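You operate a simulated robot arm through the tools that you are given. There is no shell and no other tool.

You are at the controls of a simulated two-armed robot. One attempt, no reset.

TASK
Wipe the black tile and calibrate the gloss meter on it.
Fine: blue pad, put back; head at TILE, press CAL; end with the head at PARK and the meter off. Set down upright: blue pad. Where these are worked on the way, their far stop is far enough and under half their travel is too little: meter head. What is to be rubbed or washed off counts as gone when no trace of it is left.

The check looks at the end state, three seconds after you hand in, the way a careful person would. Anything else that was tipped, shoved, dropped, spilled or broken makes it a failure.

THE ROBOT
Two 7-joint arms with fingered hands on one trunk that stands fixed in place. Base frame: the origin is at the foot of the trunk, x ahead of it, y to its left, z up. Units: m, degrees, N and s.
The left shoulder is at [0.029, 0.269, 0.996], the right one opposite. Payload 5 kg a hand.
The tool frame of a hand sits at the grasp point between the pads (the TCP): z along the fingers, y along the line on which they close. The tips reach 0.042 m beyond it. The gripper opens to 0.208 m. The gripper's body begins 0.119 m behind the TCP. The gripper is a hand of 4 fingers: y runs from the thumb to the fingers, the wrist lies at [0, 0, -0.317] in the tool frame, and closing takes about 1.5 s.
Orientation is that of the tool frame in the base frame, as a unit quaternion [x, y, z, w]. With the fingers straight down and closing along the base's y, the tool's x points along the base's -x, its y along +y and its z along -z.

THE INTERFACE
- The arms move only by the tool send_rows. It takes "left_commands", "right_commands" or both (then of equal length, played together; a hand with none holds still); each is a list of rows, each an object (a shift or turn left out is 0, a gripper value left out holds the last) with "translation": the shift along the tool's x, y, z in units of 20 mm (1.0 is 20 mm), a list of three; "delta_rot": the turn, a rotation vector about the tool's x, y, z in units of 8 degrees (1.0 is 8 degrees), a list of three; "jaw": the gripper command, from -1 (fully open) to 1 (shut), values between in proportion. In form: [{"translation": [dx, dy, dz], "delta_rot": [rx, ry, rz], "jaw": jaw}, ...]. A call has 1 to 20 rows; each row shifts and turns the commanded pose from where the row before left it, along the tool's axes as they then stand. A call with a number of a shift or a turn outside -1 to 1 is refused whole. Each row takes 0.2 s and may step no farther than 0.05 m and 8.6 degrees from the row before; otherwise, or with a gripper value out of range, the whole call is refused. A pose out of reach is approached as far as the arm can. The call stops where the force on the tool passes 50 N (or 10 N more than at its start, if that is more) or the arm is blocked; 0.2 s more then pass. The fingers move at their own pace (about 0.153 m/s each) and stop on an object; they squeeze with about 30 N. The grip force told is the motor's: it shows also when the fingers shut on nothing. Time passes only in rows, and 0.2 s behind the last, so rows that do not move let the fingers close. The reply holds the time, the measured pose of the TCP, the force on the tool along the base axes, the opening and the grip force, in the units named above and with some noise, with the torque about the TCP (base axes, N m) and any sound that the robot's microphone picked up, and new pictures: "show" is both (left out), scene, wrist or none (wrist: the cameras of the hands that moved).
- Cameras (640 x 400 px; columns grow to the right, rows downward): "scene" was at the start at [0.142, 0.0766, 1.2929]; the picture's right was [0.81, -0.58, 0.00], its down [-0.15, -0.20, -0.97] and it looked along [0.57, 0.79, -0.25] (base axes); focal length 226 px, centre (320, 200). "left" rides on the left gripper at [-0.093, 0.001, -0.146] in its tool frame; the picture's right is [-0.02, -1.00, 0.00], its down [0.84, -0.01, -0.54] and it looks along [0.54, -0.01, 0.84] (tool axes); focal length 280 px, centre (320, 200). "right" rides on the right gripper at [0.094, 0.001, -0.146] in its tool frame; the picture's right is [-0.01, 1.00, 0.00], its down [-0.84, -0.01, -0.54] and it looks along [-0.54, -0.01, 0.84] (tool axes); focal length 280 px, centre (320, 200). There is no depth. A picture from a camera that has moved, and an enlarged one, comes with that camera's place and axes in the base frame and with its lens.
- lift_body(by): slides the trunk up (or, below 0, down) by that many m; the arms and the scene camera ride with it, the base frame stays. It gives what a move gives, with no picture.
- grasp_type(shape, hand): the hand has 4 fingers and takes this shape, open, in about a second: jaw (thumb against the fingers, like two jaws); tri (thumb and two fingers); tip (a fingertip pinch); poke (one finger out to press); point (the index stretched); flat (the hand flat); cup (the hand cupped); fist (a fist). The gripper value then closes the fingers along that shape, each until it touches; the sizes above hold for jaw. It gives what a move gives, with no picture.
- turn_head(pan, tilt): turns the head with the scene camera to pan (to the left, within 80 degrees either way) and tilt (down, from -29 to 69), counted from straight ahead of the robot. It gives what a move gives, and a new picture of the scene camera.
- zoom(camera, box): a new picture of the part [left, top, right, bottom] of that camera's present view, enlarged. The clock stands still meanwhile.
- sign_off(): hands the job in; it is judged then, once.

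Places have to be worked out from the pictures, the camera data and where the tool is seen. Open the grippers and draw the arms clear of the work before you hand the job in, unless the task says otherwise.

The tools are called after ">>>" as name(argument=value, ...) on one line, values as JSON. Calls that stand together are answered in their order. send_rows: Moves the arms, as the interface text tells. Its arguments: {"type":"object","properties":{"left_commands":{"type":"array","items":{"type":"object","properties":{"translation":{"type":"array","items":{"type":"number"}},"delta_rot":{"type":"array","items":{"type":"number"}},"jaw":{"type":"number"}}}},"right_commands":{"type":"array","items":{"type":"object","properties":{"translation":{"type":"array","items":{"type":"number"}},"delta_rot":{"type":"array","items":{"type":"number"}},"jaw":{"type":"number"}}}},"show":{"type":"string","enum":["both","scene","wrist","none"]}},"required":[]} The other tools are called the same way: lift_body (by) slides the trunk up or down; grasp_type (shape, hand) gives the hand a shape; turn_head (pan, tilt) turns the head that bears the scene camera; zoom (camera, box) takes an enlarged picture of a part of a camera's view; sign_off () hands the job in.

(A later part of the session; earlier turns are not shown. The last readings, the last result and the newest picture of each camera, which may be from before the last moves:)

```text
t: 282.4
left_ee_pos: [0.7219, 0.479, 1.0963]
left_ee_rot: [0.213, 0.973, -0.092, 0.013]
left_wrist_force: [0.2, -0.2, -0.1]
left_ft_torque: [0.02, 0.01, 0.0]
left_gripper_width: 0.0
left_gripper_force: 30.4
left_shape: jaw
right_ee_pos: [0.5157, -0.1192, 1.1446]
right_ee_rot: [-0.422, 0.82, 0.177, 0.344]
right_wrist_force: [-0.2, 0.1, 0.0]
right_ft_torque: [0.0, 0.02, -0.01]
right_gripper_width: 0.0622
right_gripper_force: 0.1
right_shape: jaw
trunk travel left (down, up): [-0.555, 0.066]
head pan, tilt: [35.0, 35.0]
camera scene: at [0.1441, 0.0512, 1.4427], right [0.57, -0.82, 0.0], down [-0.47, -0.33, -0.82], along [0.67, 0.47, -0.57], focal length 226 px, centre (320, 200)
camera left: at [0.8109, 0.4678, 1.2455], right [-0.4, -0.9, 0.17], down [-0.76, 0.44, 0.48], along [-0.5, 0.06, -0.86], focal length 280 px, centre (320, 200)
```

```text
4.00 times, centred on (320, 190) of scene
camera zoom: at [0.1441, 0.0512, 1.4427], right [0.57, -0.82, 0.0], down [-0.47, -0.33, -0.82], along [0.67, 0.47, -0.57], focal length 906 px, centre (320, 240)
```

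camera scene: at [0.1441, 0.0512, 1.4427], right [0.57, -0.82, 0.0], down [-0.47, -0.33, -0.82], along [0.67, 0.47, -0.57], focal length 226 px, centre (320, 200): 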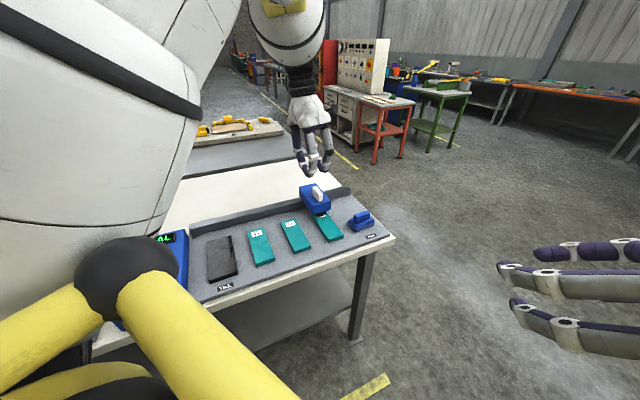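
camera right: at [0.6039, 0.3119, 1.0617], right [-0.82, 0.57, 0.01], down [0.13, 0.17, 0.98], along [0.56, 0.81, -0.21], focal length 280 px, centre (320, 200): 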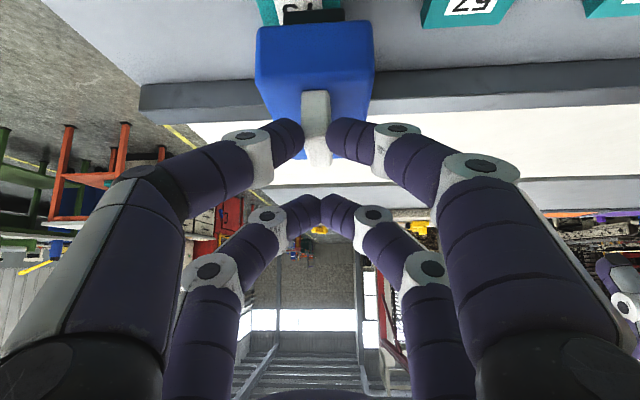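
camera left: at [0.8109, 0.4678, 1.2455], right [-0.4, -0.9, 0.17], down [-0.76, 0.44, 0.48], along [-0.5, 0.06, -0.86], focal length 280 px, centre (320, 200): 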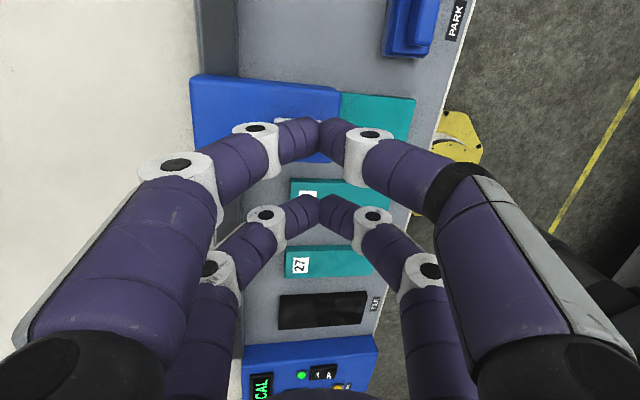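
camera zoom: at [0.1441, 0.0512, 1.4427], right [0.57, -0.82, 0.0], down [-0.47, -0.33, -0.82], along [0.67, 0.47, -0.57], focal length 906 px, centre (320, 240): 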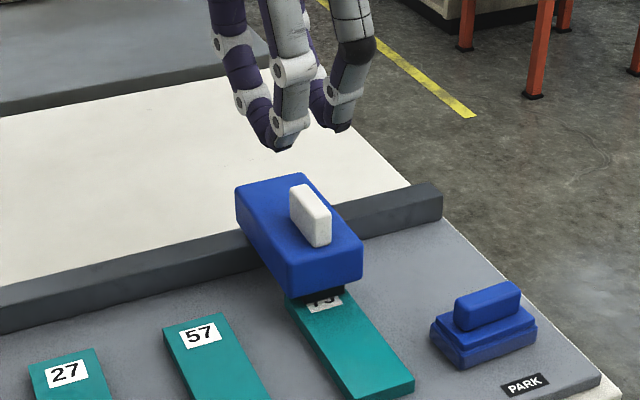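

Combining both views the grip is at about [0.735, 0.474] with top z≈0.98. I shift ~14 mm and descend so that the pairs straddle it.

>>> send_rows(left_commands=[{"translation": [-0.57, 0.4, 0], "jaw": 1}, {"translation": [0.064, 0.171, 0.98], "jaw": 1}, {"translation": [0.064, 0.171, 0.98], "jaw": 1}, {"translation": [0.05, 0.13, 0.75], "jaw": 1}, {"translation": [0, 0, 0], "jaw": 1}], show="both")

>>> zoom(camera="left", box=[180, 50, 460, 240])

>>> zoom(camera="scene", box=[260, 140, 380, 240])

```text
t: 283.6
left_ee_pos: [0.7357, 0.4822, 1.0397]
left_ee_rot: [0.214, 0.973, -0.09, 0.013]
left_wrist_force: [0.7, -0.7, -0.4]
left_ft_torque: [-0.01, -0.01, 0.0]
left_gripper_width: 0.0
left_gripper_force: 29.8
left_shape: jaw
right_ee_pos: [0.5152, -0.12, 1.1456]
right_ee_rot: [-0.421, 0.82, 0.177, 0.345]
right_wrist_force: [-0.7, 0.1, -0.3]
right_ft_torque: [0.0, 0.0, -0.01]
right_gripper_width: 0.062
right_gripper_force: 0.1
right_shape: jaw
trunk travel left (down, up): [-0.555, 0.066]
head pan, tilt: [35.0, 35.0]
camera scene: at [0.1437, 0.0513, 1.4428], right [0.57, -0.82, 0.0], down [-0.47, -0.33, -0.82], along [0.67, 0.47, -0.57], focal length 226 px, centre (320, 200)
camera left: at [0.8248, 0.471, 1.1899], right [-0.41, -0.9, 0.17], down [-0.76, 0.44, 0.48], along [-0.5, 0.06, -0.86], focal length 280 px, centre (320, 200)
```

scene: 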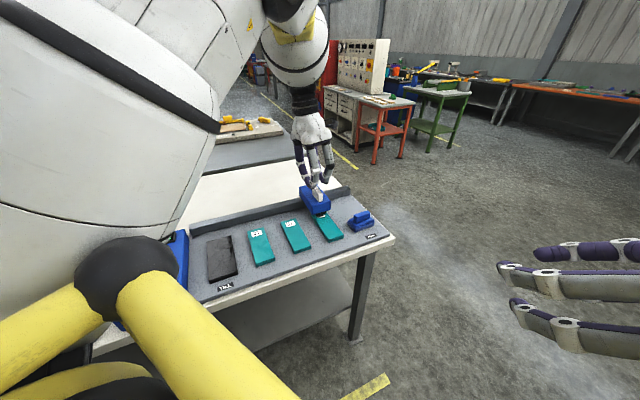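
left: 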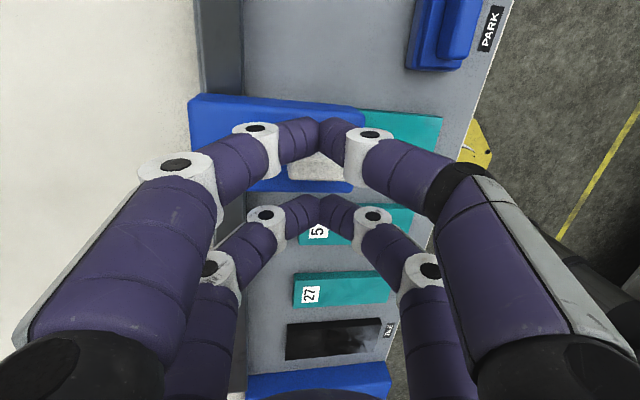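

```text
2.11 times, centred on (320, 145) of left
camera zoom: at [0.8248, 0.471, 1.1899], right [-0.41, -0.9, 0.17], down [-0.76, 0.44, 0.48], along [-0.5, 0.06, -0.86], focal length 590 px, centre (320, 316)
```

zoom: 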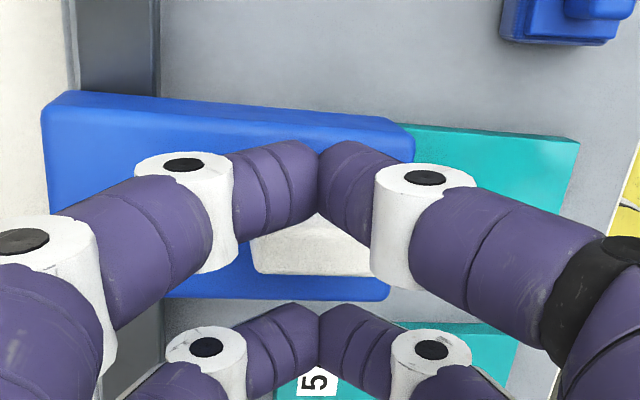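

```text
4.00 times, centred on (320, 190) of scene
camera zoom: at [0.1437, 0.0513, 1.4428], right [0.57, -0.82, 0.0], down [-0.47, -0.33, -0.82], along [0.67, 0.47, -0.57], focal length 906 px, centre (320, 240)
```

zoom: 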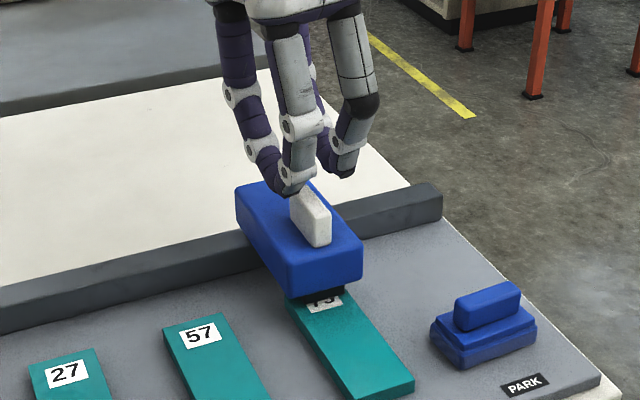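

The grip lies between the two finger pairs, but close to the near one; I shift 9 mm to centre it and lower 3 cm.

>>> send_rows(left_commands=[{"translation": [-0.45, 0, 0.03], "jaw": 1}, {"translation": [0.05, 0.13, 0.75], "jaw": 1}, {"translation": [0.05, 0.12, 0.7], "jaw": 1}, {"translation": [0, 0, 0], "jaw": 1}], show="wrist")

>>> zoom(camera="left", box=[180, 50, 460, 240])

>>> zoom(camera="scene", box=[260, 140, 380, 240])

```text
t: 284.4
left_ee_pos: [0.7484, 0.4784, 1.0299]
left_ee_rot: [0.216, 0.972, -0.088, 0.02]
left_wrist_force: [-3.5, -6.0, 29.2]
left_ft_torque: [-0.32, 1.08, 0.13]
left_gripper_width: 0.0
left_gripper_force: 30.5
left_shape: jaw
right_ee_pos: [0.5158, -0.1199, 1.1443]
right_ee_rot: [-0.421, 0.82, 0.176, 0.344]
right_wrist_force: [0.6, -0.9, -0.1]
right_ft_torque: [-0.01, 0.12, 0.07]
right_gripper_width: 0.0622
right_gripper_force: 0.0
right_shape: jaw
trunk travel left (down, up): [-0.555, 0.066]
head pan, tilt: [35.0, 35.0]
stopped in row 3 (left hand): the force on the tool passed its limit at 62 N (the readings are from after the stop); the commanded pose is now the measured one
camera left: at [0.835, 0.4667, 1.1803], right [-0.41, -0.9, 0.16], down [-0.77, 0.44, 0.47], along [-0.49, 0.06, -0.87], focal length 280 px, centre (320, 200)
```

left: 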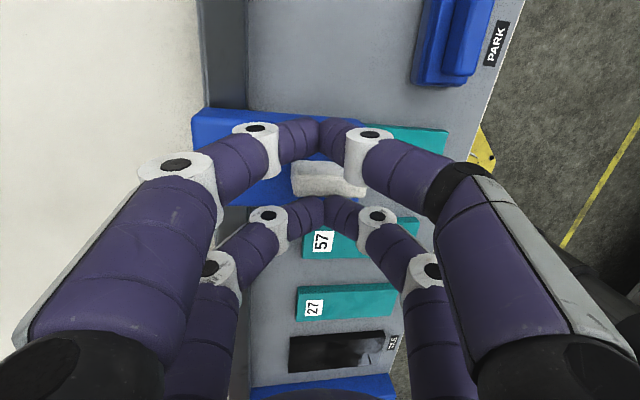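

```text
2.11 times, centred on (320, 145) of left
camera zoom: at [0.835, 0.4667, 1.1803], right [-0.41, -0.9, 0.16], down [-0.77, 0.44, 0.47], along [-0.49, 0.06, -0.87], focal length 590 px, centre (320, 316)
```

zoom: 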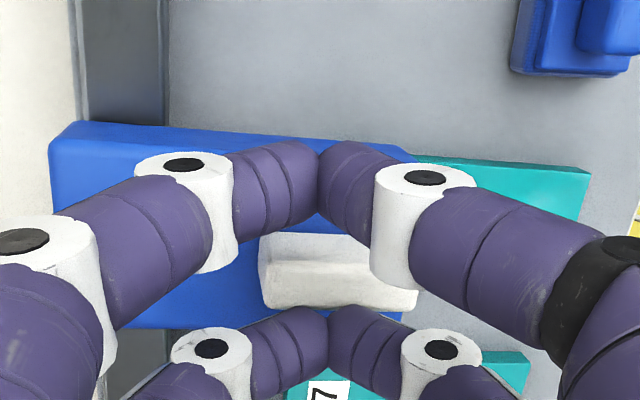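

```text
4.00 times, centred on (320, 190) of scene
camera zoom: at [0.1437, 0.0504, 1.443], right [0.57, -0.82, 0.0], down [-0.47, -0.33, -0.82], along [0.67, 0.47, -0.57], focal length 906 px, centre (320, 240)
```

zoom: 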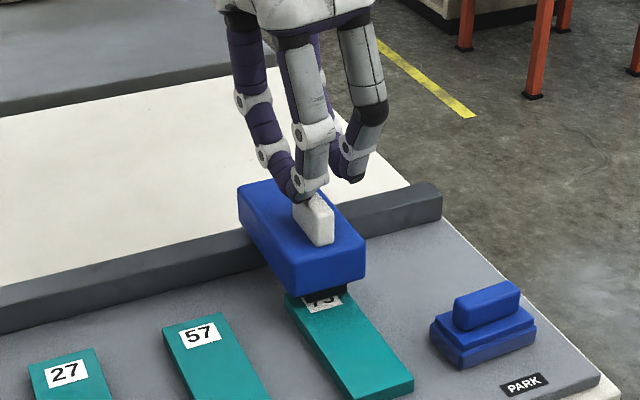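

The far pair landed on the grip's edge (the call stopped). I rise, rotate 5° to be parallel with the grip, shift back 4 mm and look.

>>> send_rows(left_commands=[{"translation": [-0.05, -0.13, -0.75], "jaw": 1}, {"translation": [0.18, 0, 0], "delta_rot": [0, 0, 0.6], "jaw": 1}, {"translation": [0, 0, 0], "jaw": 1}], show="wrist")

>>> zoom(camera="left", box=[180, 50, 460, 240])

```text
t: 285.2
left_ee_pos: [0.7442, 0.4803, 1.0418]
left_ee_rot: [0.255, 0.963, -0.088, 0.022]
left_wrist_force: [0.4, -0.2, 0.7]
left_ft_torque: [0.04, -0.05, 0.01]
left_gripper_width: 0.0
left_gripper_force: 30.3
left_shape: jaw
right_ee_pos: [0.5154, -0.1195, 1.1438]
right_ee_rot: [-0.421, 0.82, 0.177, 0.345]
right_wrist_force: [-0.1, 0.0, 0.2]
right_ft_torque: [-0.02, -0.04, 0.0]
right_gripper_width: 0.0624
right_gripper_force: 0.2
right_shape: jaw
trunk travel left (down, up): [-0.555, 0.066]
head pan, tilt: [35.0, 35.0]
camera left: at [0.8273, 0.4624, 1.1923], right [-0.48, -0.86, 0.16], down [-0.74, 0.5, 0.46], along [-0.47, 0.1, -0.87], focal length 280 px, centre (320, 200)
```

left: 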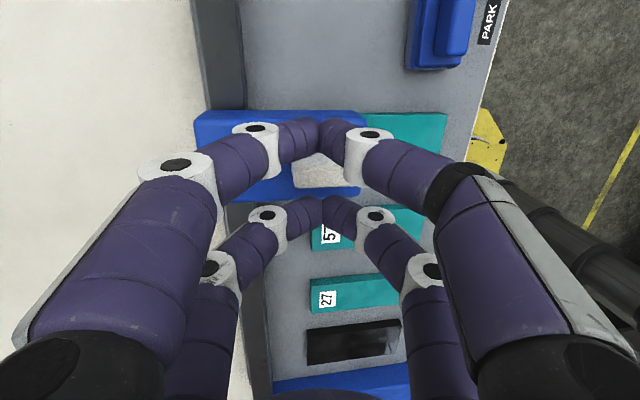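

```text
2.11 times, centred on (320, 145) of left
camera zoom: at [0.8273, 0.4624, 1.1923], right [-0.48, -0.86, 0.16], down [-0.74, 0.5, 0.46], along [-0.47, 0.1, -0.87], focal length 590 px, centre (320, 316)
```

zoom: 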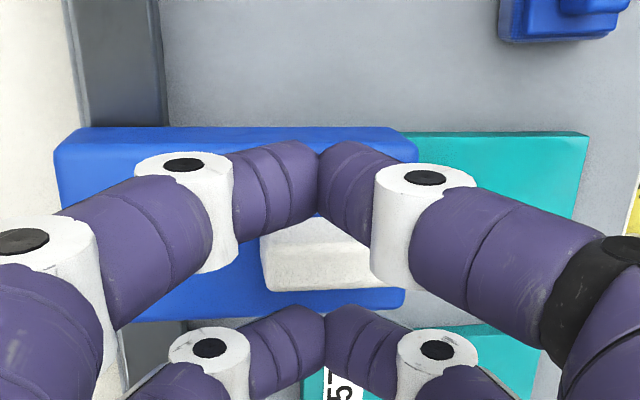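

Working out the ray geometry, the grip's centre is ~14 mm on the far-pair side, so I must shift the hand left (+x), not right. I shift 13 mm and descend carefully.

>>> send_rows(left_commands=[{"translation": [0.65, 0, 0.06], "jaw": 1}, {"translation": [0.04, 0.08, 0.5], "jaw": 1}, {"translation": [0.04, 0.08, 0.5], "jaw": 1}, {"translation": [0.02, 0.06, 0.35], "jaw": 1}, {"translation": [0, 0, 0], "jaw": 1}], show="wrist")

>>> zoom(camera="left", box=[180, 50, 460, 240])

>>> zoom(camera="scene", box=[260, 140, 380, 240])

```text
t: 286.4
left_ee_pos: [0.734, 0.4877, 1.0109]
left_ee_rot: [0.255, 0.963, -0.087, 0.022]
left_wrist_force: [-0.5, -0.6, 0.9]
left_ft_torque: [0.04, -0.02, 0.01]
left_gripper_width: 0.0
left_gripper_force: 30.2
left_shape: jaw
right_ee_pos: [0.5158, -0.1203, 1.1455]
right_ee_rot: [-0.421, 0.82, 0.177, 0.344]
right_wrist_force: [-0.7, 0.7, 0.5]
right_ft_torque: [0.02, -0.03, -0.02]
right_gripper_width: 0.0621
right_gripper_force: 0.1
right_shape: jaw
trunk travel left (down, up): [-0.555, 0.066]
head pan, tilt: [35.0, 35.0]
camera left: at [0.8166, 0.4689, 1.1631], right [-0.48, -0.86, 0.16], down [-0.74, 0.5, 0.46], along [-0.47, 0.1, -0.87], focal length 280 px, centre (320, 200)
```

left: 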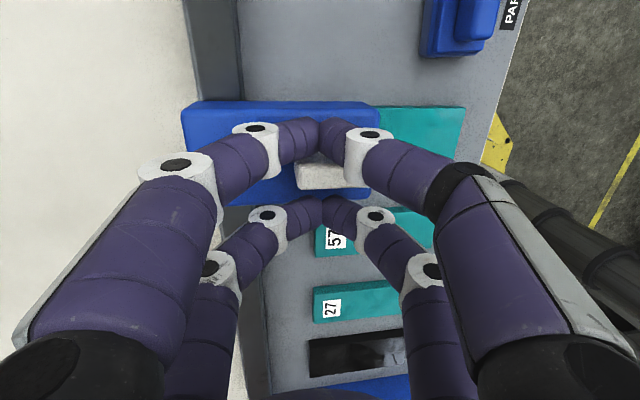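

```text
2.11 times, centred on (320, 145) of left
camera zoom: at [0.8166, 0.4689, 1.1631], right [-0.48, -0.86, 0.16], down [-0.74, 0.5, 0.46], along [-0.47, 0.1, -0.87], focal length 590 px, centre (320, 316)
```

zoom: 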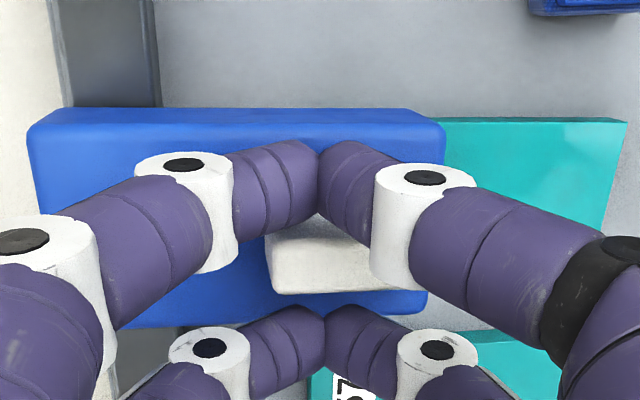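

```text
4.00 times, centred on (320, 190) of scene
camera zoom: at [0.1438, 0.0513, 1.4428], right [0.57, -0.82, 0.0], down [-0.47, -0.33, -0.82], along [0.67, 0.47, -0.57], focal length 906 px, centre (320, 240)
```

zoom: 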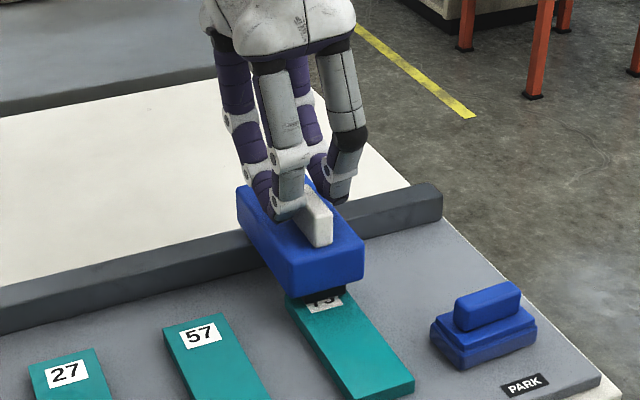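

The pairs straddle the grip without touching. I push the head left along the rail, first 5 steps.

>>> send_rows(left_commands=[{"translation": [0.8, 0.006, -0.073], "jaw": 1}, {"translation": [0.8, 0.006, -0.073], "jaw": 1}, {"translation": [0.8, 0.006, -0.073], "jaw": 1}, {"translation": [0.8, 0.006, -0.073], "jaw": 1}, {"translation": [0.8, 0.006, -0.073], "jaw": 1}], show="both")

```text
t: 287.6
left_ee_pos: [0.6649, 0.5282, 1.0122]
left_ee_rot: [0.256, 0.962, -0.088, 0.023]
left_wrist_force: [-0.1, 0.4, 0.0]
left_ft_torque: [-0.05, 0.01, -0.01]
left_gripper_width: 0.0
left_gripper_force: 29.9
left_shape: jaw
right_ee_pos: [0.5169, -0.1186, 1.1453]
right_ee_rot: [-0.421, 0.82, 0.178, 0.345]
right_wrist_force: [-0.3, -0.7, 0.5]
right_ft_torque: [-0.07, -0.04, -0.03]
right_gripper_width: 0.0625
right_gripper_force: 0.1
right_shape: jaw
trunk travel left (down, up): [-0.555, 0.066]
head pan, tilt: [35.0, 35.0]
camera scene: at [0.1437, 0.0516, 1.4428], right [0.57, -0.82, 0.0], down [-0.47, -0.33, -0.82], along [0.67, 0.47, -0.57], focal length 226 px, centre (320, 200)
camera left: at [0.7474, 0.51, 1.164], right [-0.48, -0.86, 0.16], down [-0.74, 0.5, 0.46], along [-0.47, 0.1, -0.87], focal length 280 px, centre (320, 200)
```

scene: 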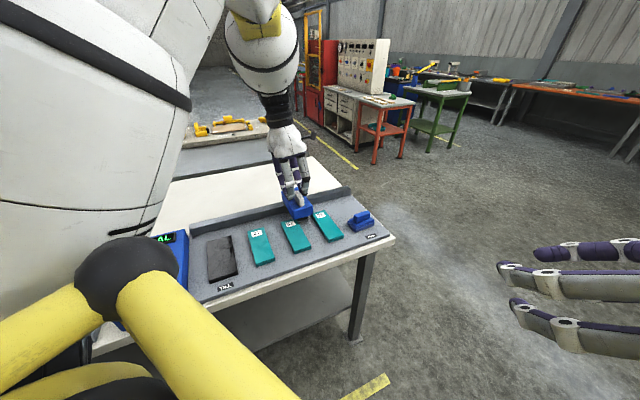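
left: 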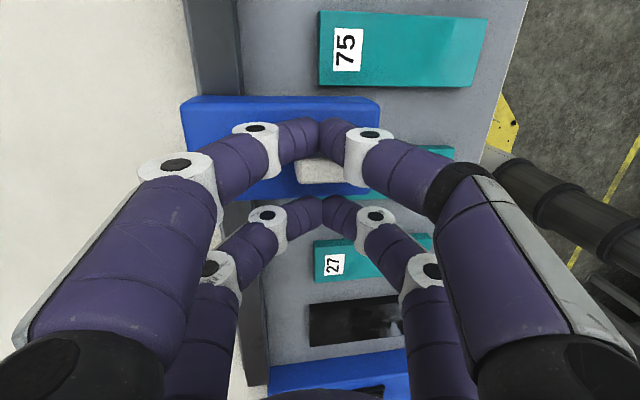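

The head follows freely. I continue leftwards.

>>> send_rows(left_commands=[{"translation": [0.9, 0.007, -0.082], "jaw": 1}, {"translation": [0.9, 0.007, -0.082], "jaw": 1}, {"translation": [0.9, 0.007, -0.082], "jaw": 1}, {"translation": [0.9, 0.007, -0.082], "jaw": 1}, {"translation": [0.9, 0.007, -0.082], "jaw": 1}, {"translation": [0.9, 0.007, -0.082], "jaw": 1}, {"translation": [0.9, 0.007, -0.082], "jaw": 1}, {"translation": [0.9, 0.007, -0.082], "jaw": 1}], show="both")

```text
t: 289.4
left_ee_pos: [0.5391, 0.6008, 1.0118]
left_ee_rot: [0.255, 0.963, -0.088, 0.022]
left_wrist_force: [-0.2, -0.1, 0.7]
left_ft_torque: [-0.02, -0.05, 0.04]
left_gripper_width: 0.0001
left_gripper_force: 29.7
left_shape: jaw
right_ee_pos: [0.5156, -0.1196, 1.1446]
right_ee_rot: [-0.421, 0.82, 0.177, 0.345]
right_wrist_force: [-0.4, 0.5, -0.3]
right_ft_torque: [-0.02, -0.03, -0.01]
right_gripper_width: 0.0622
right_gripper_force: 0.1
right_shape: jaw
trunk travel left (down, up): [-0.555, 0.066]
head pan, tilt: [35.0, 35.0]
camera scene: at [0.1434, 0.0517, 1.4428], right [0.57, -0.82, 0.0], down [-0.47, -0.33, -0.82], along [0.67, 0.47, -0.57], focal length 226 px, centre (320, 200)
camera left: at [0.6217, 0.5831, 1.1638], right [-0.48, -0.86, 0.16], down [-0.74, 0.5, 0.46], along [-0.47, 0.1, -0.87], focal length 280 px, centre (320, 200)
```

scene: 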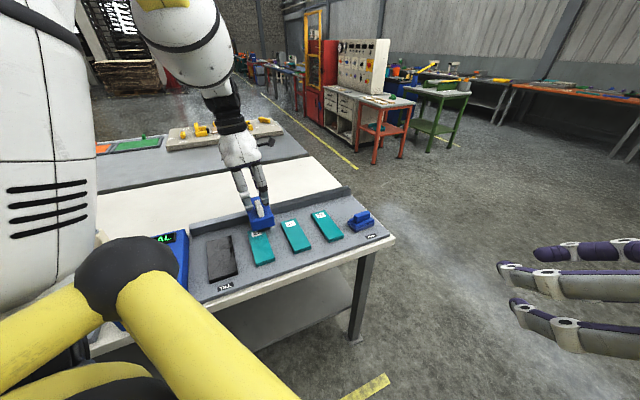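
left: 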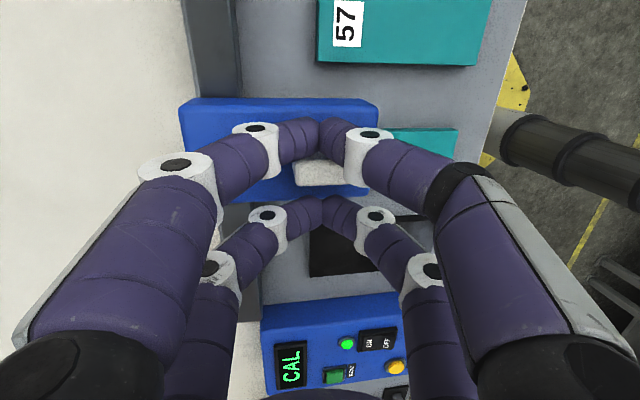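

Now at sample 27. I continue toward TILE with smaller steps.

>>> send_rows(left_commands=[{"translation": [0.8, 0.006, -0.073], "jaw": 1}, {"translation": [0.8, 0.006, -0.073], "jaw": 1}, {"translation": [0.8, 0.006, -0.073], "jaw": 1}, {"translation": [0.8, 0.006, -0.073], "jaw": 1}, {"translation": [0.8, 0.006, -0.073], "jaw": 1}], show="both")

```text
t: 290.6
left_ee_pos: [0.4704, 0.6426, 1.0119]
left_ee_rot: [0.254, 0.963, -0.087, 0.022]
left_wrist_force: [-0.1, 0.4, -0.6]
left_ft_torque: [-0.08, -0.05, 0.02]
left_gripper_width: 0.0
left_gripper_force: 29.8
left_shape: jaw
right_ee_pos: [0.5151, -0.1184, 1.1443]
right_ee_rot: [-0.422, 0.82, 0.177, 0.345]
right_wrist_force: [0.5, 0.7, 0.6]
right_ft_torque: [-0.06, 0.0, -0.04]
right_gripper_width: 0.0621
right_gripper_force: 0.0
right_shape: jaw
trunk travel left (down, up): [-0.555, 0.066]
head pan, tilt: [35.0, 35.0]
camera scene: at [0.1435, 0.0519, 1.4428], right [0.57, -0.82, 0.0], down [-0.47, -0.33, -0.82], along [0.67, 0.47, -0.57], focal length 226 px, centre (320, 200)
camera left: at [0.5525, 0.6242, 1.1632], right [-0.48, -0.86, 0.16], down [-0.74, 0.5, 0.46], along [-0.47, 0.1, -0.87], focal length 280 px, centre (320, 200)
```

scene: 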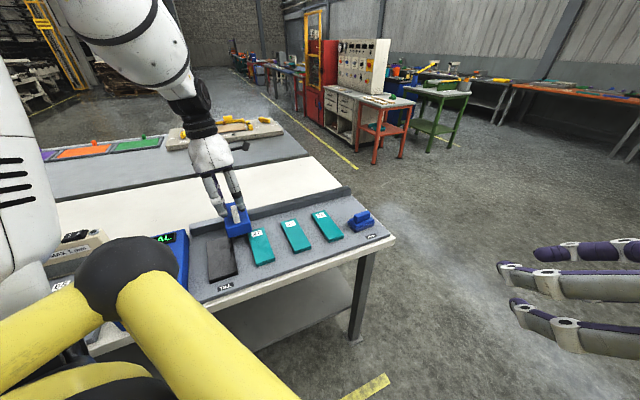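
left: 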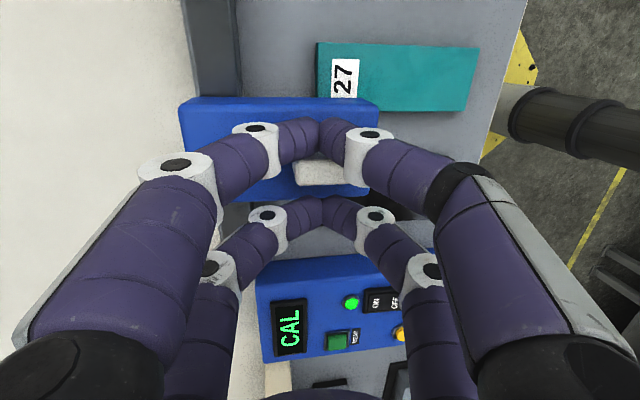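

Getting close; smaller steps now, watching the force for the end stop.

>>> send_rows(left_commands=[{"translation": [0.6, 0.005, -0.055], "jaw": 1}, {"translation": [0.6, 0.005, -0.055], "jaw": 1}, {"translation": [0.6, 0.005, -0.055], "jaw": 1}, {"translation": [0.6, 0.005, -0.055], "jaw": 1}], show="both")

>>> zoom(camera="scene", box=[170, 190, 290, 300])

```text
t: 291.6
left_ee_pos: [0.4285, 0.6665, 1.0117]
left_ee_rot: [0.255, 0.963, -0.087, 0.022]
left_wrist_force: [-0.9, 1.2, -0.1]
left_ft_torque: [-0.02, 0.01, -0.02]
left_gripper_width: 0.0
left_gripper_force: 29.6
left_shape: jaw
right_ee_pos: [0.5152, -0.1199, 1.1449]
right_ee_rot: [-0.421, 0.82, 0.176, 0.345]
right_wrist_force: [0.8, 0.3, -0.1]
right_ft_torque: [-0.01, -0.03, -0.05]
right_gripper_width: 0.0617
right_gripper_force: 0.2
right_shape: jaw
trunk travel left (down, up): [-0.555, 0.066]
head pan, tilt: [35.0, 35.0]
camera scene: at [0.1437, 0.0514, 1.4428], right [0.57, -0.82, 0.0], down [-0.47, -0.33, -0.82], along [0.67, 0.47, -0.57], focal length 226 px, centre (320, 200)
camera left: at [0.512, 0.6477, 1.1635], right [-0.48, -0.86, 0.16], down [-0.74, 0.5, 0.46], along [-0.47, 0.1, -0.87], focal length 280 px, centre (320, 200)
```

scene: 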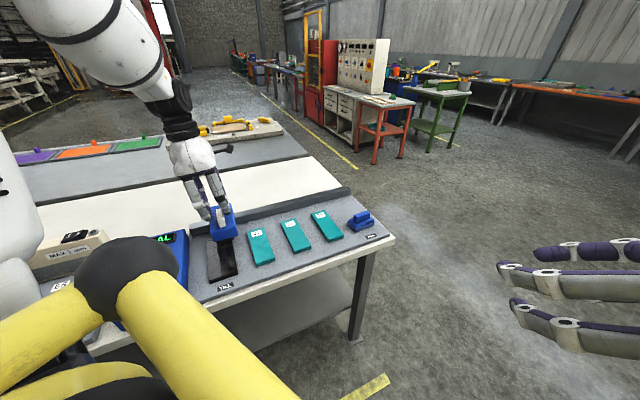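
left: 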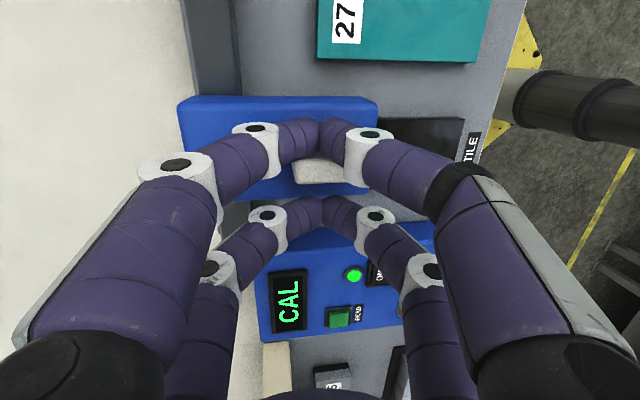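

```text
3.64 times, centred on (230, 245) of scene
camera zoom: at [0.1437, 0.0514, 1.4428], right [0.57, -0.82, 0.0], down [-0.47, -0.33, -0.82], along [0.67, 0.47, -0.57], focal length 824 px, centre (647, 36)
```

zoom: 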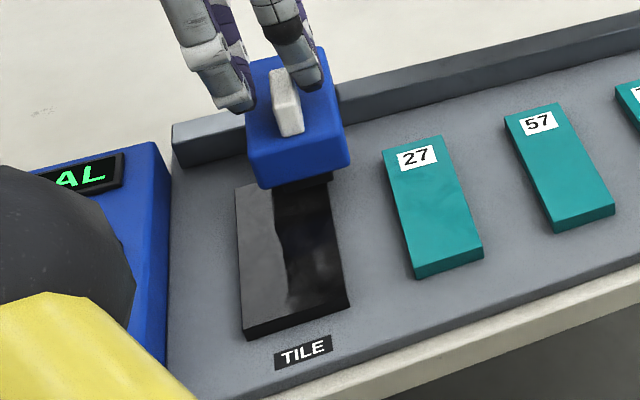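

The head is nearly over the tile, about 1.5 cm to go. I push on to the end stop in small steps.

>>> send_rows(left_commands=[{"translation": [0.4, 0.003, -0.036], "jaw": 1}, {"translation": [0.4, 0.003, -0.036], "jaw": 1}, {"translation": [0.3, 0.003, -0.027], "jaw": 1}, {"translation": [0, 0, 0], "jaw": 1}], show="wrist")

>>> zoom(camera="scene", box=[170, 190, 290, 300])

```text
t: 292.6
left_ee_pos: [0.4103, 0.6775, 1.0129]
left_ee_rot: [0.255, 0.963, -0.088, 0.022]
left_wrist_force: [-0.5, 0.1, -0.3]
left_ft_torque: [-0.03, 0.01, 0.01]
left_gripper_width: 0.0001
left_gripper_force: 30.0
left_shape: jaw
right_ee_pos: [0.5166, -0.1202, 1.145]
right_ee_rot: [-0.422, 0.82, 0.177, 0.344]
right_wrist_force: [0.6, -0.9, -0.3]
right_ft_torque: [0.02, -0.02, 0.03]
right_gripper_width: 0.0625
right_gripper_force: 0.0
right_shape: jaw
trunk travel left (down, up): [-0.555, 0.066]
head pan, tilt: [35.0, 35.0]
camera left: at [0.4933, 0.659, 1.1637], right [-0.48, -0.86, 0.16], down [-0.74, 0.5, 0.46], along [-0.47, 0.1, -0.87], focal length 280 px, centre (320, 200)
```

left: 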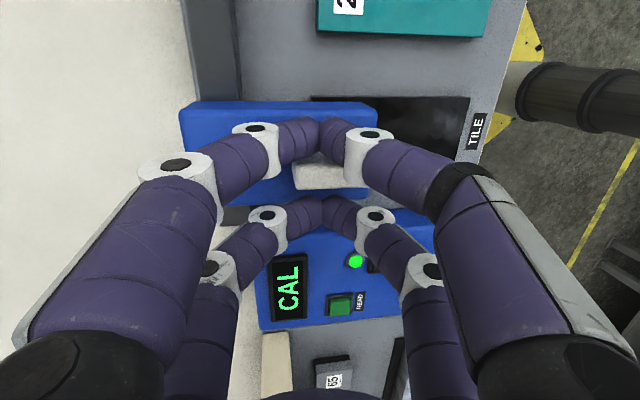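

```text
3.64 times, centred on (230, 245) of scene
camera zoom: at [0.144, 0.0512, 1.4427], right [0.57, -0.82, 0.0], down [-0.47, -0.33, -0.82], along [0.67, 0.47, -0.57], focal length 824 px, centre (647, 36)
```

zoom: 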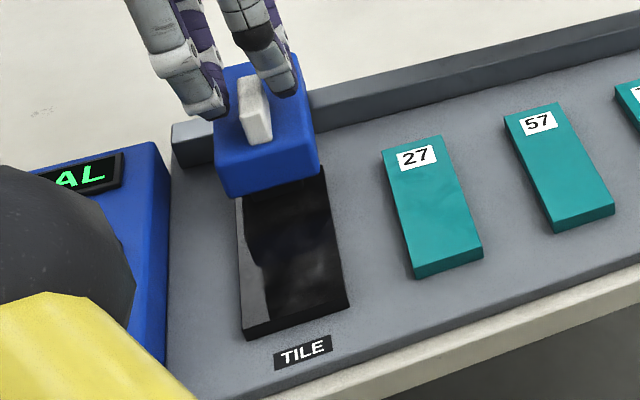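

The head is within ~5 mm of the tile's centre. I nudge further in 3 mm steps to find the stop.

>>> send_rows(left_commands=[{"translation": [0.15, 0.001, -0.013], "jaw": 1}, {"translation": [0.15, 0.001, -0.013], "jaw": 1}, {"translation": [0, 0, 0], "jaw": 1}], show="wrist")

>>> zoom(camera="scene", box=[170, 190, 290, 300])

```text
t: 293.4
left_ee_pos: [0.4034, 0.6806, 1.0121]
left_ee_rot: [0.255, 0.963, -0.087, 0.022]
left_wrist_force: [0.1, -1.1, -0.3]
left_ft_torque: [0.03, -0.04, 0.0]
left_gripper_width: 0.0
left_gripper_force: 30.4
left_shape: jaw
right_ee_pos: [0.5167, -0.1197, 1.1453]
right_ee_rot: [-0.422, 0.82, 0.178, 0.344]
right_wrist_force: [-0.2, -0.6, 0.2]
right_ft_torque: [0.01, 0.03, -0.04]
right_gripper_width: 0.0621
right_gripper_force: 0.1
right_shape: jaw
trunk travel left (down, up): [-0.555, 0.066]
head pan, tilt: [35.0, 35.0]
camera left: at [0.4881, 0.6619, 1.1636], right [-0.48, -0.86, 0.16], down [-0.74, 0.5, 0.46], along [-0.47, 0.1, -0.87], focal length 280 px, centre (320, 200)
```

left: 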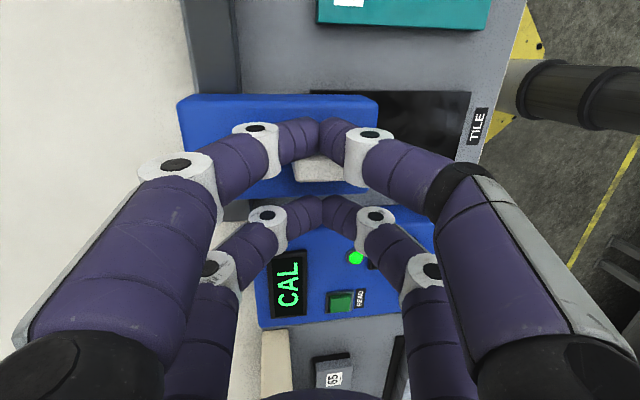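

```text
3.64 times, centred on (230, 245) of scene
camera zoom: at [0.1439, 0.0513, 1.4427], right [0.57, -0.82, 0.0], down [-0.47, -0.33, -0.82], along [0.67, 0.47, -0.57], focal length 824 px, centre (647, 36)
```

zoom: 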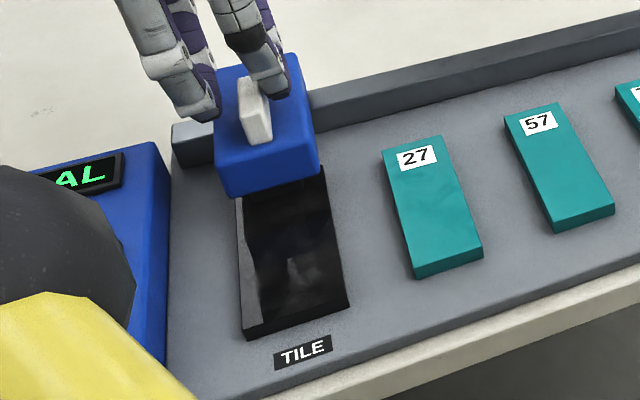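

The head didn't move while the hand advanced 7 mm (it had coasted ahead). I continue nudging until I feel either the grip or the stop.

>>> send_rows(left_commands=[{"translation": [0.15, 0.001, -0.013], "jaw": 1}, {"translation": [0.15, 0.001, -0.013], "jaw": 1}, {"translation": [0, 0, 0], "jaw": 1}], show="none")

>>> zoom(camera="scene", box=[170, 190, 290, 300])

```text
t: 294.2
left_ee_pos: [0.4021, 0.6819, 1.0125]
left_ee_rot: [0.256, 0.962, -0.087, 0.022]
left_wrist_force: [21.5, -13.0, -0.3]
left_ft_torque: [-0.36, -0.56, -0.12]
left_gripper_width: 0.0
left_gripper_force: 29.7
left_shape: jaw
right_ee_pos: [0.5171, -0.1212, 1.143]
right_ee_rot: [-0.421, 0.82, 0.177, 0.344]
right_wrist_force: [0.0, 0.0, -0.8]
right_ft_torque: [0.0, 0.01, -0.03]
right_gripper_width: 0.0622
right_gripper_force: 0.0
right_shape: jaw
trunk travel left (down, up): [-0.555, 0.066]
head pan, tilt: [35.0, 35.0]
```

```text
3.64 times, centred on (230, 245) of scene
camera zoom: at [0.1454, 0.0503, 1.4426], right [0.57, -0.82, 0.0], down [-0.47, -0.33, -0.82], along [0.67, 0.47, -0.57], focal length 824 px, centre (647, 36)
```

zoom: 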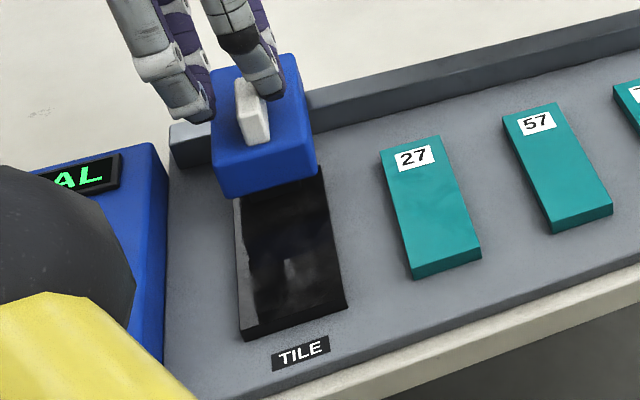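

25 N along the rail – the head is at its TILE stop. I back off 6 mm, lift clear of the grip, and then look at the panel.

>>> send_rows(left_commands=[{"translation": [-0.3, 0, 0.03], "jaw": 1}, {"translation": [-0.08, -0.15, -0.97], "jaw": 1}, {"translation": [-0.08, -0.15, -0.97], "jaw": 1}, {"translation": [-0.08, -0.15, -0.97], "jaw": 1}, {"translation": [-0.08, -0.15, -0.97], "jaw": 1}, {"translation": [-0.08, -0.15, -0.97], "jaw": 1}], show="both")

>>> zoom(camera="scene", box=[140, 190, 290, 300])

```text
t: 295.6
left_ee_pos: [0.4042, 0.6791, 1.1107]
left_ee_rot: [0.255, 0.963, -0.087, 0.022]
left_wrist_force: [-0.6, -0.3, 1.0]
left_ft_torque: [0.07, 0.01, 0.01]
left_gripper_width: 0.0003
left_gripper_force: 30.4
left_shape: jaw
right_ee_pos: [0.5163, -0.1199, 1.1458]
right_ee_rot: [-0.421, 0.82, 0.177, 0.346]
right_wrist_force: [-0.3, 0.3, -0.5]
right_ft_torque: [0.07, -0.02, -0.03]
right_gripper_width: 0.062
right_gripper_force: 0.1
right_shape: jaw
trunk travel left (down, up): [-0.555, 0.066]
head pan, tilt: [35.0, 35.0]
camera scene: at [0.1437, 0.0507, 1.4428], right [0.57, -0.82, 0.0], down [-0.47, -0.33, -0.82], along [0.67, 0.47, -0.57], focal length 226 px, centre (320, 200)
camera left: at [0.4881, 0.6624, 1.2627], right [-0.48, -0.86, 0.16], down [-0.74, 0.5, 0.46], along [-0.47, 0.1, -0.87], focal length 280 px, centre (320, 200)
```

scene: 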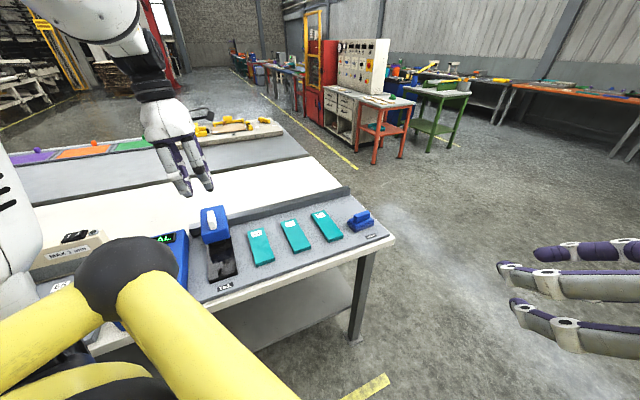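
left: 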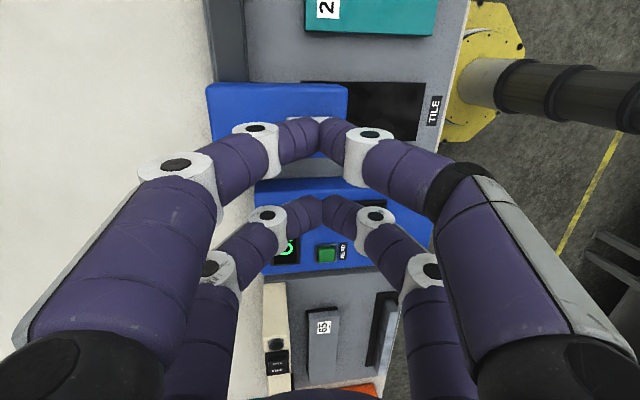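

```text
3.64 times, centred on (215, 245) of scene
camera zoom: at [0.1437, 0.0507, 1.4428], right [0.57, -0.82, 0.0], down [-0.47, -0.33, -0.82], along [0.67, 0.47, -0.57], focal length 824 px, centre (702, 36)
```

zoom: 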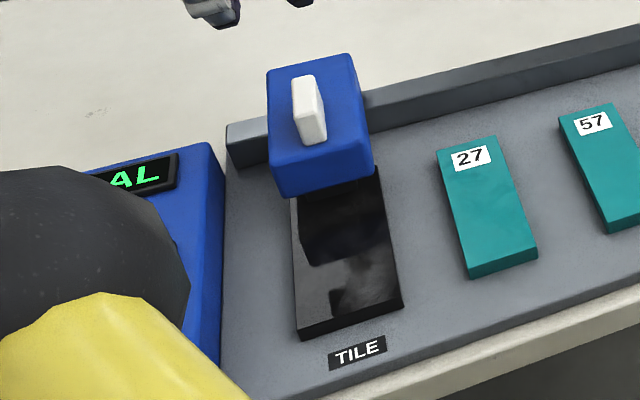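

The head rests over the tile. I shape the left hand to "poke" for pressing buttons and see where the finger sits.

>>> grasp_type(hand="left", shape="poke")

>>> send_rows(left_commands=[{"translation": [0, 0, 0], "jaw": 1}, {"translation": [0, 0, 0], "jaw": 1}, {"translation": [0, 0, 0], "jaw": 1}], show="both")

```text
t: 296.5
left_ee_pos: [0.4046, 0.6815, 1.1093]
left_ee_rot: [0.255, 0.963, -0.088, 0.022]
left_wrist_force: [0.5, 0.3, -0.6]
left_ft_torque: [0.03, 0.02, -0.01]
left_gripper_width: 0.0
left_gripper_force: 0.0
left_shape: poke
right_ee_pos: [0.5162, -0.1198, 1.1437]
right_ee_rot: [-0.421, 0.82, 0.177, 0.345]
right_wrist_force: [-0.1, 1.3, 0.7]
right_ft_torque: [-0.01, 0.0, 0.02]
right_gripper_width: 0.0618
right_gripper_force: 0.1
right_shape: jaw
trunk travel left (down, up): [-0.555, 0.066]
head pan, tilt: [35.0, 35.0]
```

```text
t: 297.3
left_ee_pos: [0.4051, 0.6817, 1.1103]
left_ee_rot: [0.255, 0.963, -0.088, 0.022]
left_wrist_force: [0.0, -0.4, 0.2]
left_ft_torque: [-0.04, -0.03, -0.01]
left_gripper_width: 0.0
left_gripper_force: 0.0
left_shape: poke
right_ee_pos: [0.5161, -0.1197, 1.1446]
right_ee_rot: [-0.421, 0.82, 0.177, 0.345]
right_wrist_force: [0.5, -0.7, 0.0]
right_ft_torque: [0.04, 0.01, -0.02]
right_gripper_width: 0.0622
right_gripper_force: 0.0
right_shape: jaw
trunk travel left (down, up): [-0.555, 0.066]
head pan, tilt: [35.0, 35.0]
camera scene: at [0.144, 0.0514, 1.4427], right [0.57, -0.82, 0.0], down [-0.47, -0.33, -0.82], along [0.67, 0.47, -0.57], focal length 226 px, centre (320, 200)
camera left: at [0.4884, 0.6631, 1.2618], right [-0.48, -0.86, 0.16], down [-0.74, 0.5, 0.46], along [-0.47, 0.1, -0.87], focal length 280 px, centre (320, 200)
```

scene: 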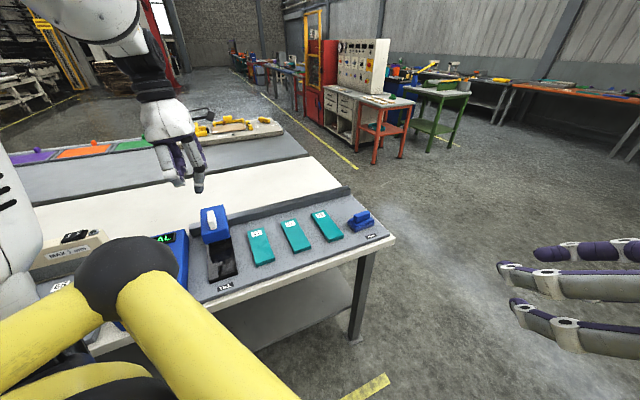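
left: 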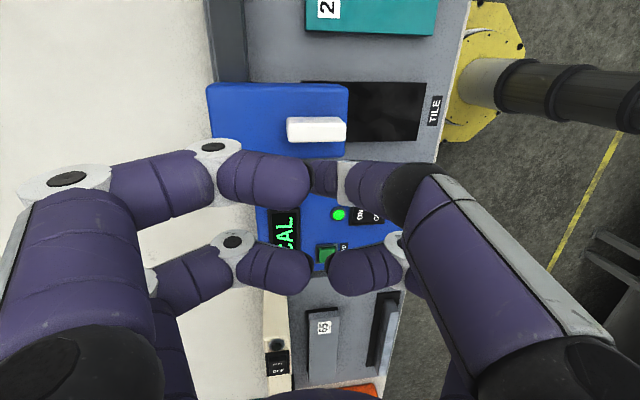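

I zoom to see the poking fingertip's place in the wrist view and from the scene.

>>> zoom(camera="left", box=[200, 100, 480, 300])

>>> zoom(camera="scene", box=[120, 80, 260, 200])

```text
2.00 times, centred on (340, 200) of left
camera zoom: at [0.4884, 0.6631, 1.2618], right [-0.48, -0.86, 0.16], down [-0.74, 0.5, 0.46], along [-0.47, 0.1, -0.87], focal length 561 px, centre (280, 200)
```

zoom: 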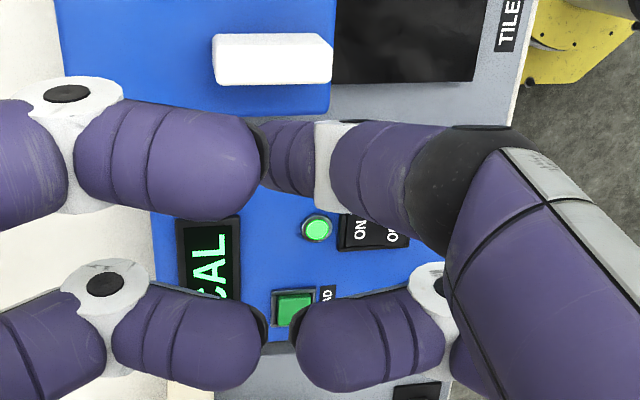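

```text
3.33 times, centred on (190, 140) of scene
camera zoom: at [0.144, 0.0514, 1.4427], right [0.57, -0.82, 0.0], down [-0.47, -0.33, -0.82], along [0.67, 0.47, -0.57], focal length 755 px, centre (753, 400)
```

zoom: 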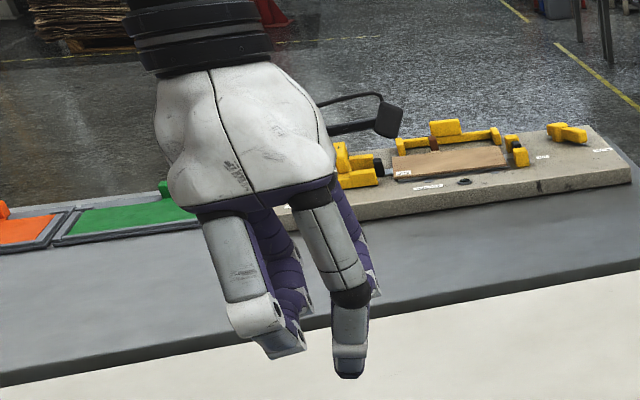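

The poke fingertip is close to the tool axis, ~42 mm below TCP. By triangulation CAL is at ≈[0.158, 0.656, 0.914] and OFF at ≈[0.235, 0.643, 0.919]. I level the hand and move left above CAL, turning the heading up on the way.

>>> send_rows(left_commands=[{"delta_rot": [-0.57, 0.31, 0], "jaw": 1}, {"delta_rot": [-0.57, 0.31, 0], "jaw": 1}, {"translation": [0.72, -0.52, 0.2], "delta_rot": [0, 0, -0.39], "jaw": 1}, {"translation": [0.74, -0.48, 0.2], "delta_rot": [0, 0, -0.39], "jaw": 1}, {"translation": [0.77, -0.44, 0.2], "delta_rot": [0, 0, -0.39], "jaw": 1}, {"translation": [0.79, -0.39, 0.2], "delta_rot": [0, 0, -0.39], "jaw": 1}, {"translation": [0.815, -0.34, 0.3], "delta_rot": [0, 0, -0.39], "jaw": 1}, {"translation": [0.83, -0.3, 0.3], "delta_rot": [0, 0, -0.39], "jaw": 1}, {"translation": [0.85, -0.26, 0.3], "delta_rot": [0, 0, -0.39], "jaw": 1}, {"translation": [0.86, -0.21, 0.3], "delta_rot": [0, 0, -0.39], "jaw": 1}, {"translation": [0.867, -0.165, 0.3], "delta_rot": [0, 0, -0.39], "jaw": 1}, {"translation": [0.88, -0.11, 0.3], "delta_rot": [0, 0, -0.39], "jaw": 1}, {"translation": [0.885, -0.06, 0.3], "delta_rot": [0, 0, -0.39], "jaw": 1}, {"translation": [0.885, -0.02, 0.3], "delta_rot": [0, 0, -0.39], "jaw": 1}, {"translation": [0.885, 0.03, 0.3], "delta_rot": [0, 0, -0.39], "jaw": 1}, {"translation": [0.88, 0.08, 0.3], "delta_rot": [0, 0, -0.39], "jaw": 1}], show="both")

```text
t: 300.7
left_ee_pos: [0.1601, 0.6579, 1.035]
left_ee_rot: [-0.122, 0.993, -0.001, 0.0]
left_wrist_force: [-0.5, -0.3, 0.3]
left_ft_torque: [-0.04, -0.01, -0.01]
left_gripper_width: 0.0
left_gripper_force: 0.1
left_shape: poke
left hand out of reach, approached as far as the arm can: row 16
right_ee_pos: [0.5162, -0.1186, 1.1431]
right_ee_rot: [-0.422, 0.82, 0.177, 0.344]
right_wrist_force: [0.2, 0.5, 0.0]
right_ft_torque: [-0.02, 0.01, -0.01]
right_gripper_width: 0.0623
right_gripper_force: 0.1
right_shape: jaw
trunk travel left (down, up): [-0.555, 0.066]
head pan, tilt: [35.0, 35.0]
camera scene: at [0.144, 0.0517, 1.4427], right [0.57, -0.82, 0.0], down [-0.47, -0.33, -0.82], along [0.67, 0.47, -0.57], focal length 226 px, centre (320, 200)
camera left: at [0.2507, 0.6825, 1.1815], right [0.26, -0.97, 0.0], down [-0.81, -0.21, 0.54], along [-0.52, -0.14, -0.84], focal length 280 px, centre (320, 200)
```

scene: 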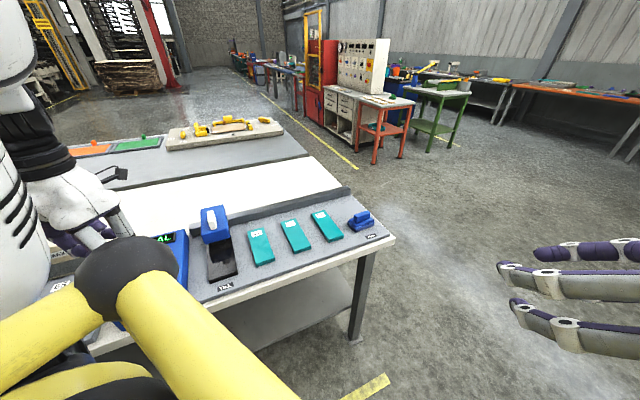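
left: 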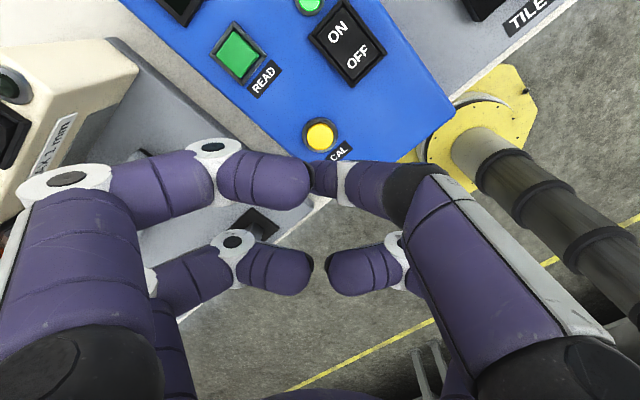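

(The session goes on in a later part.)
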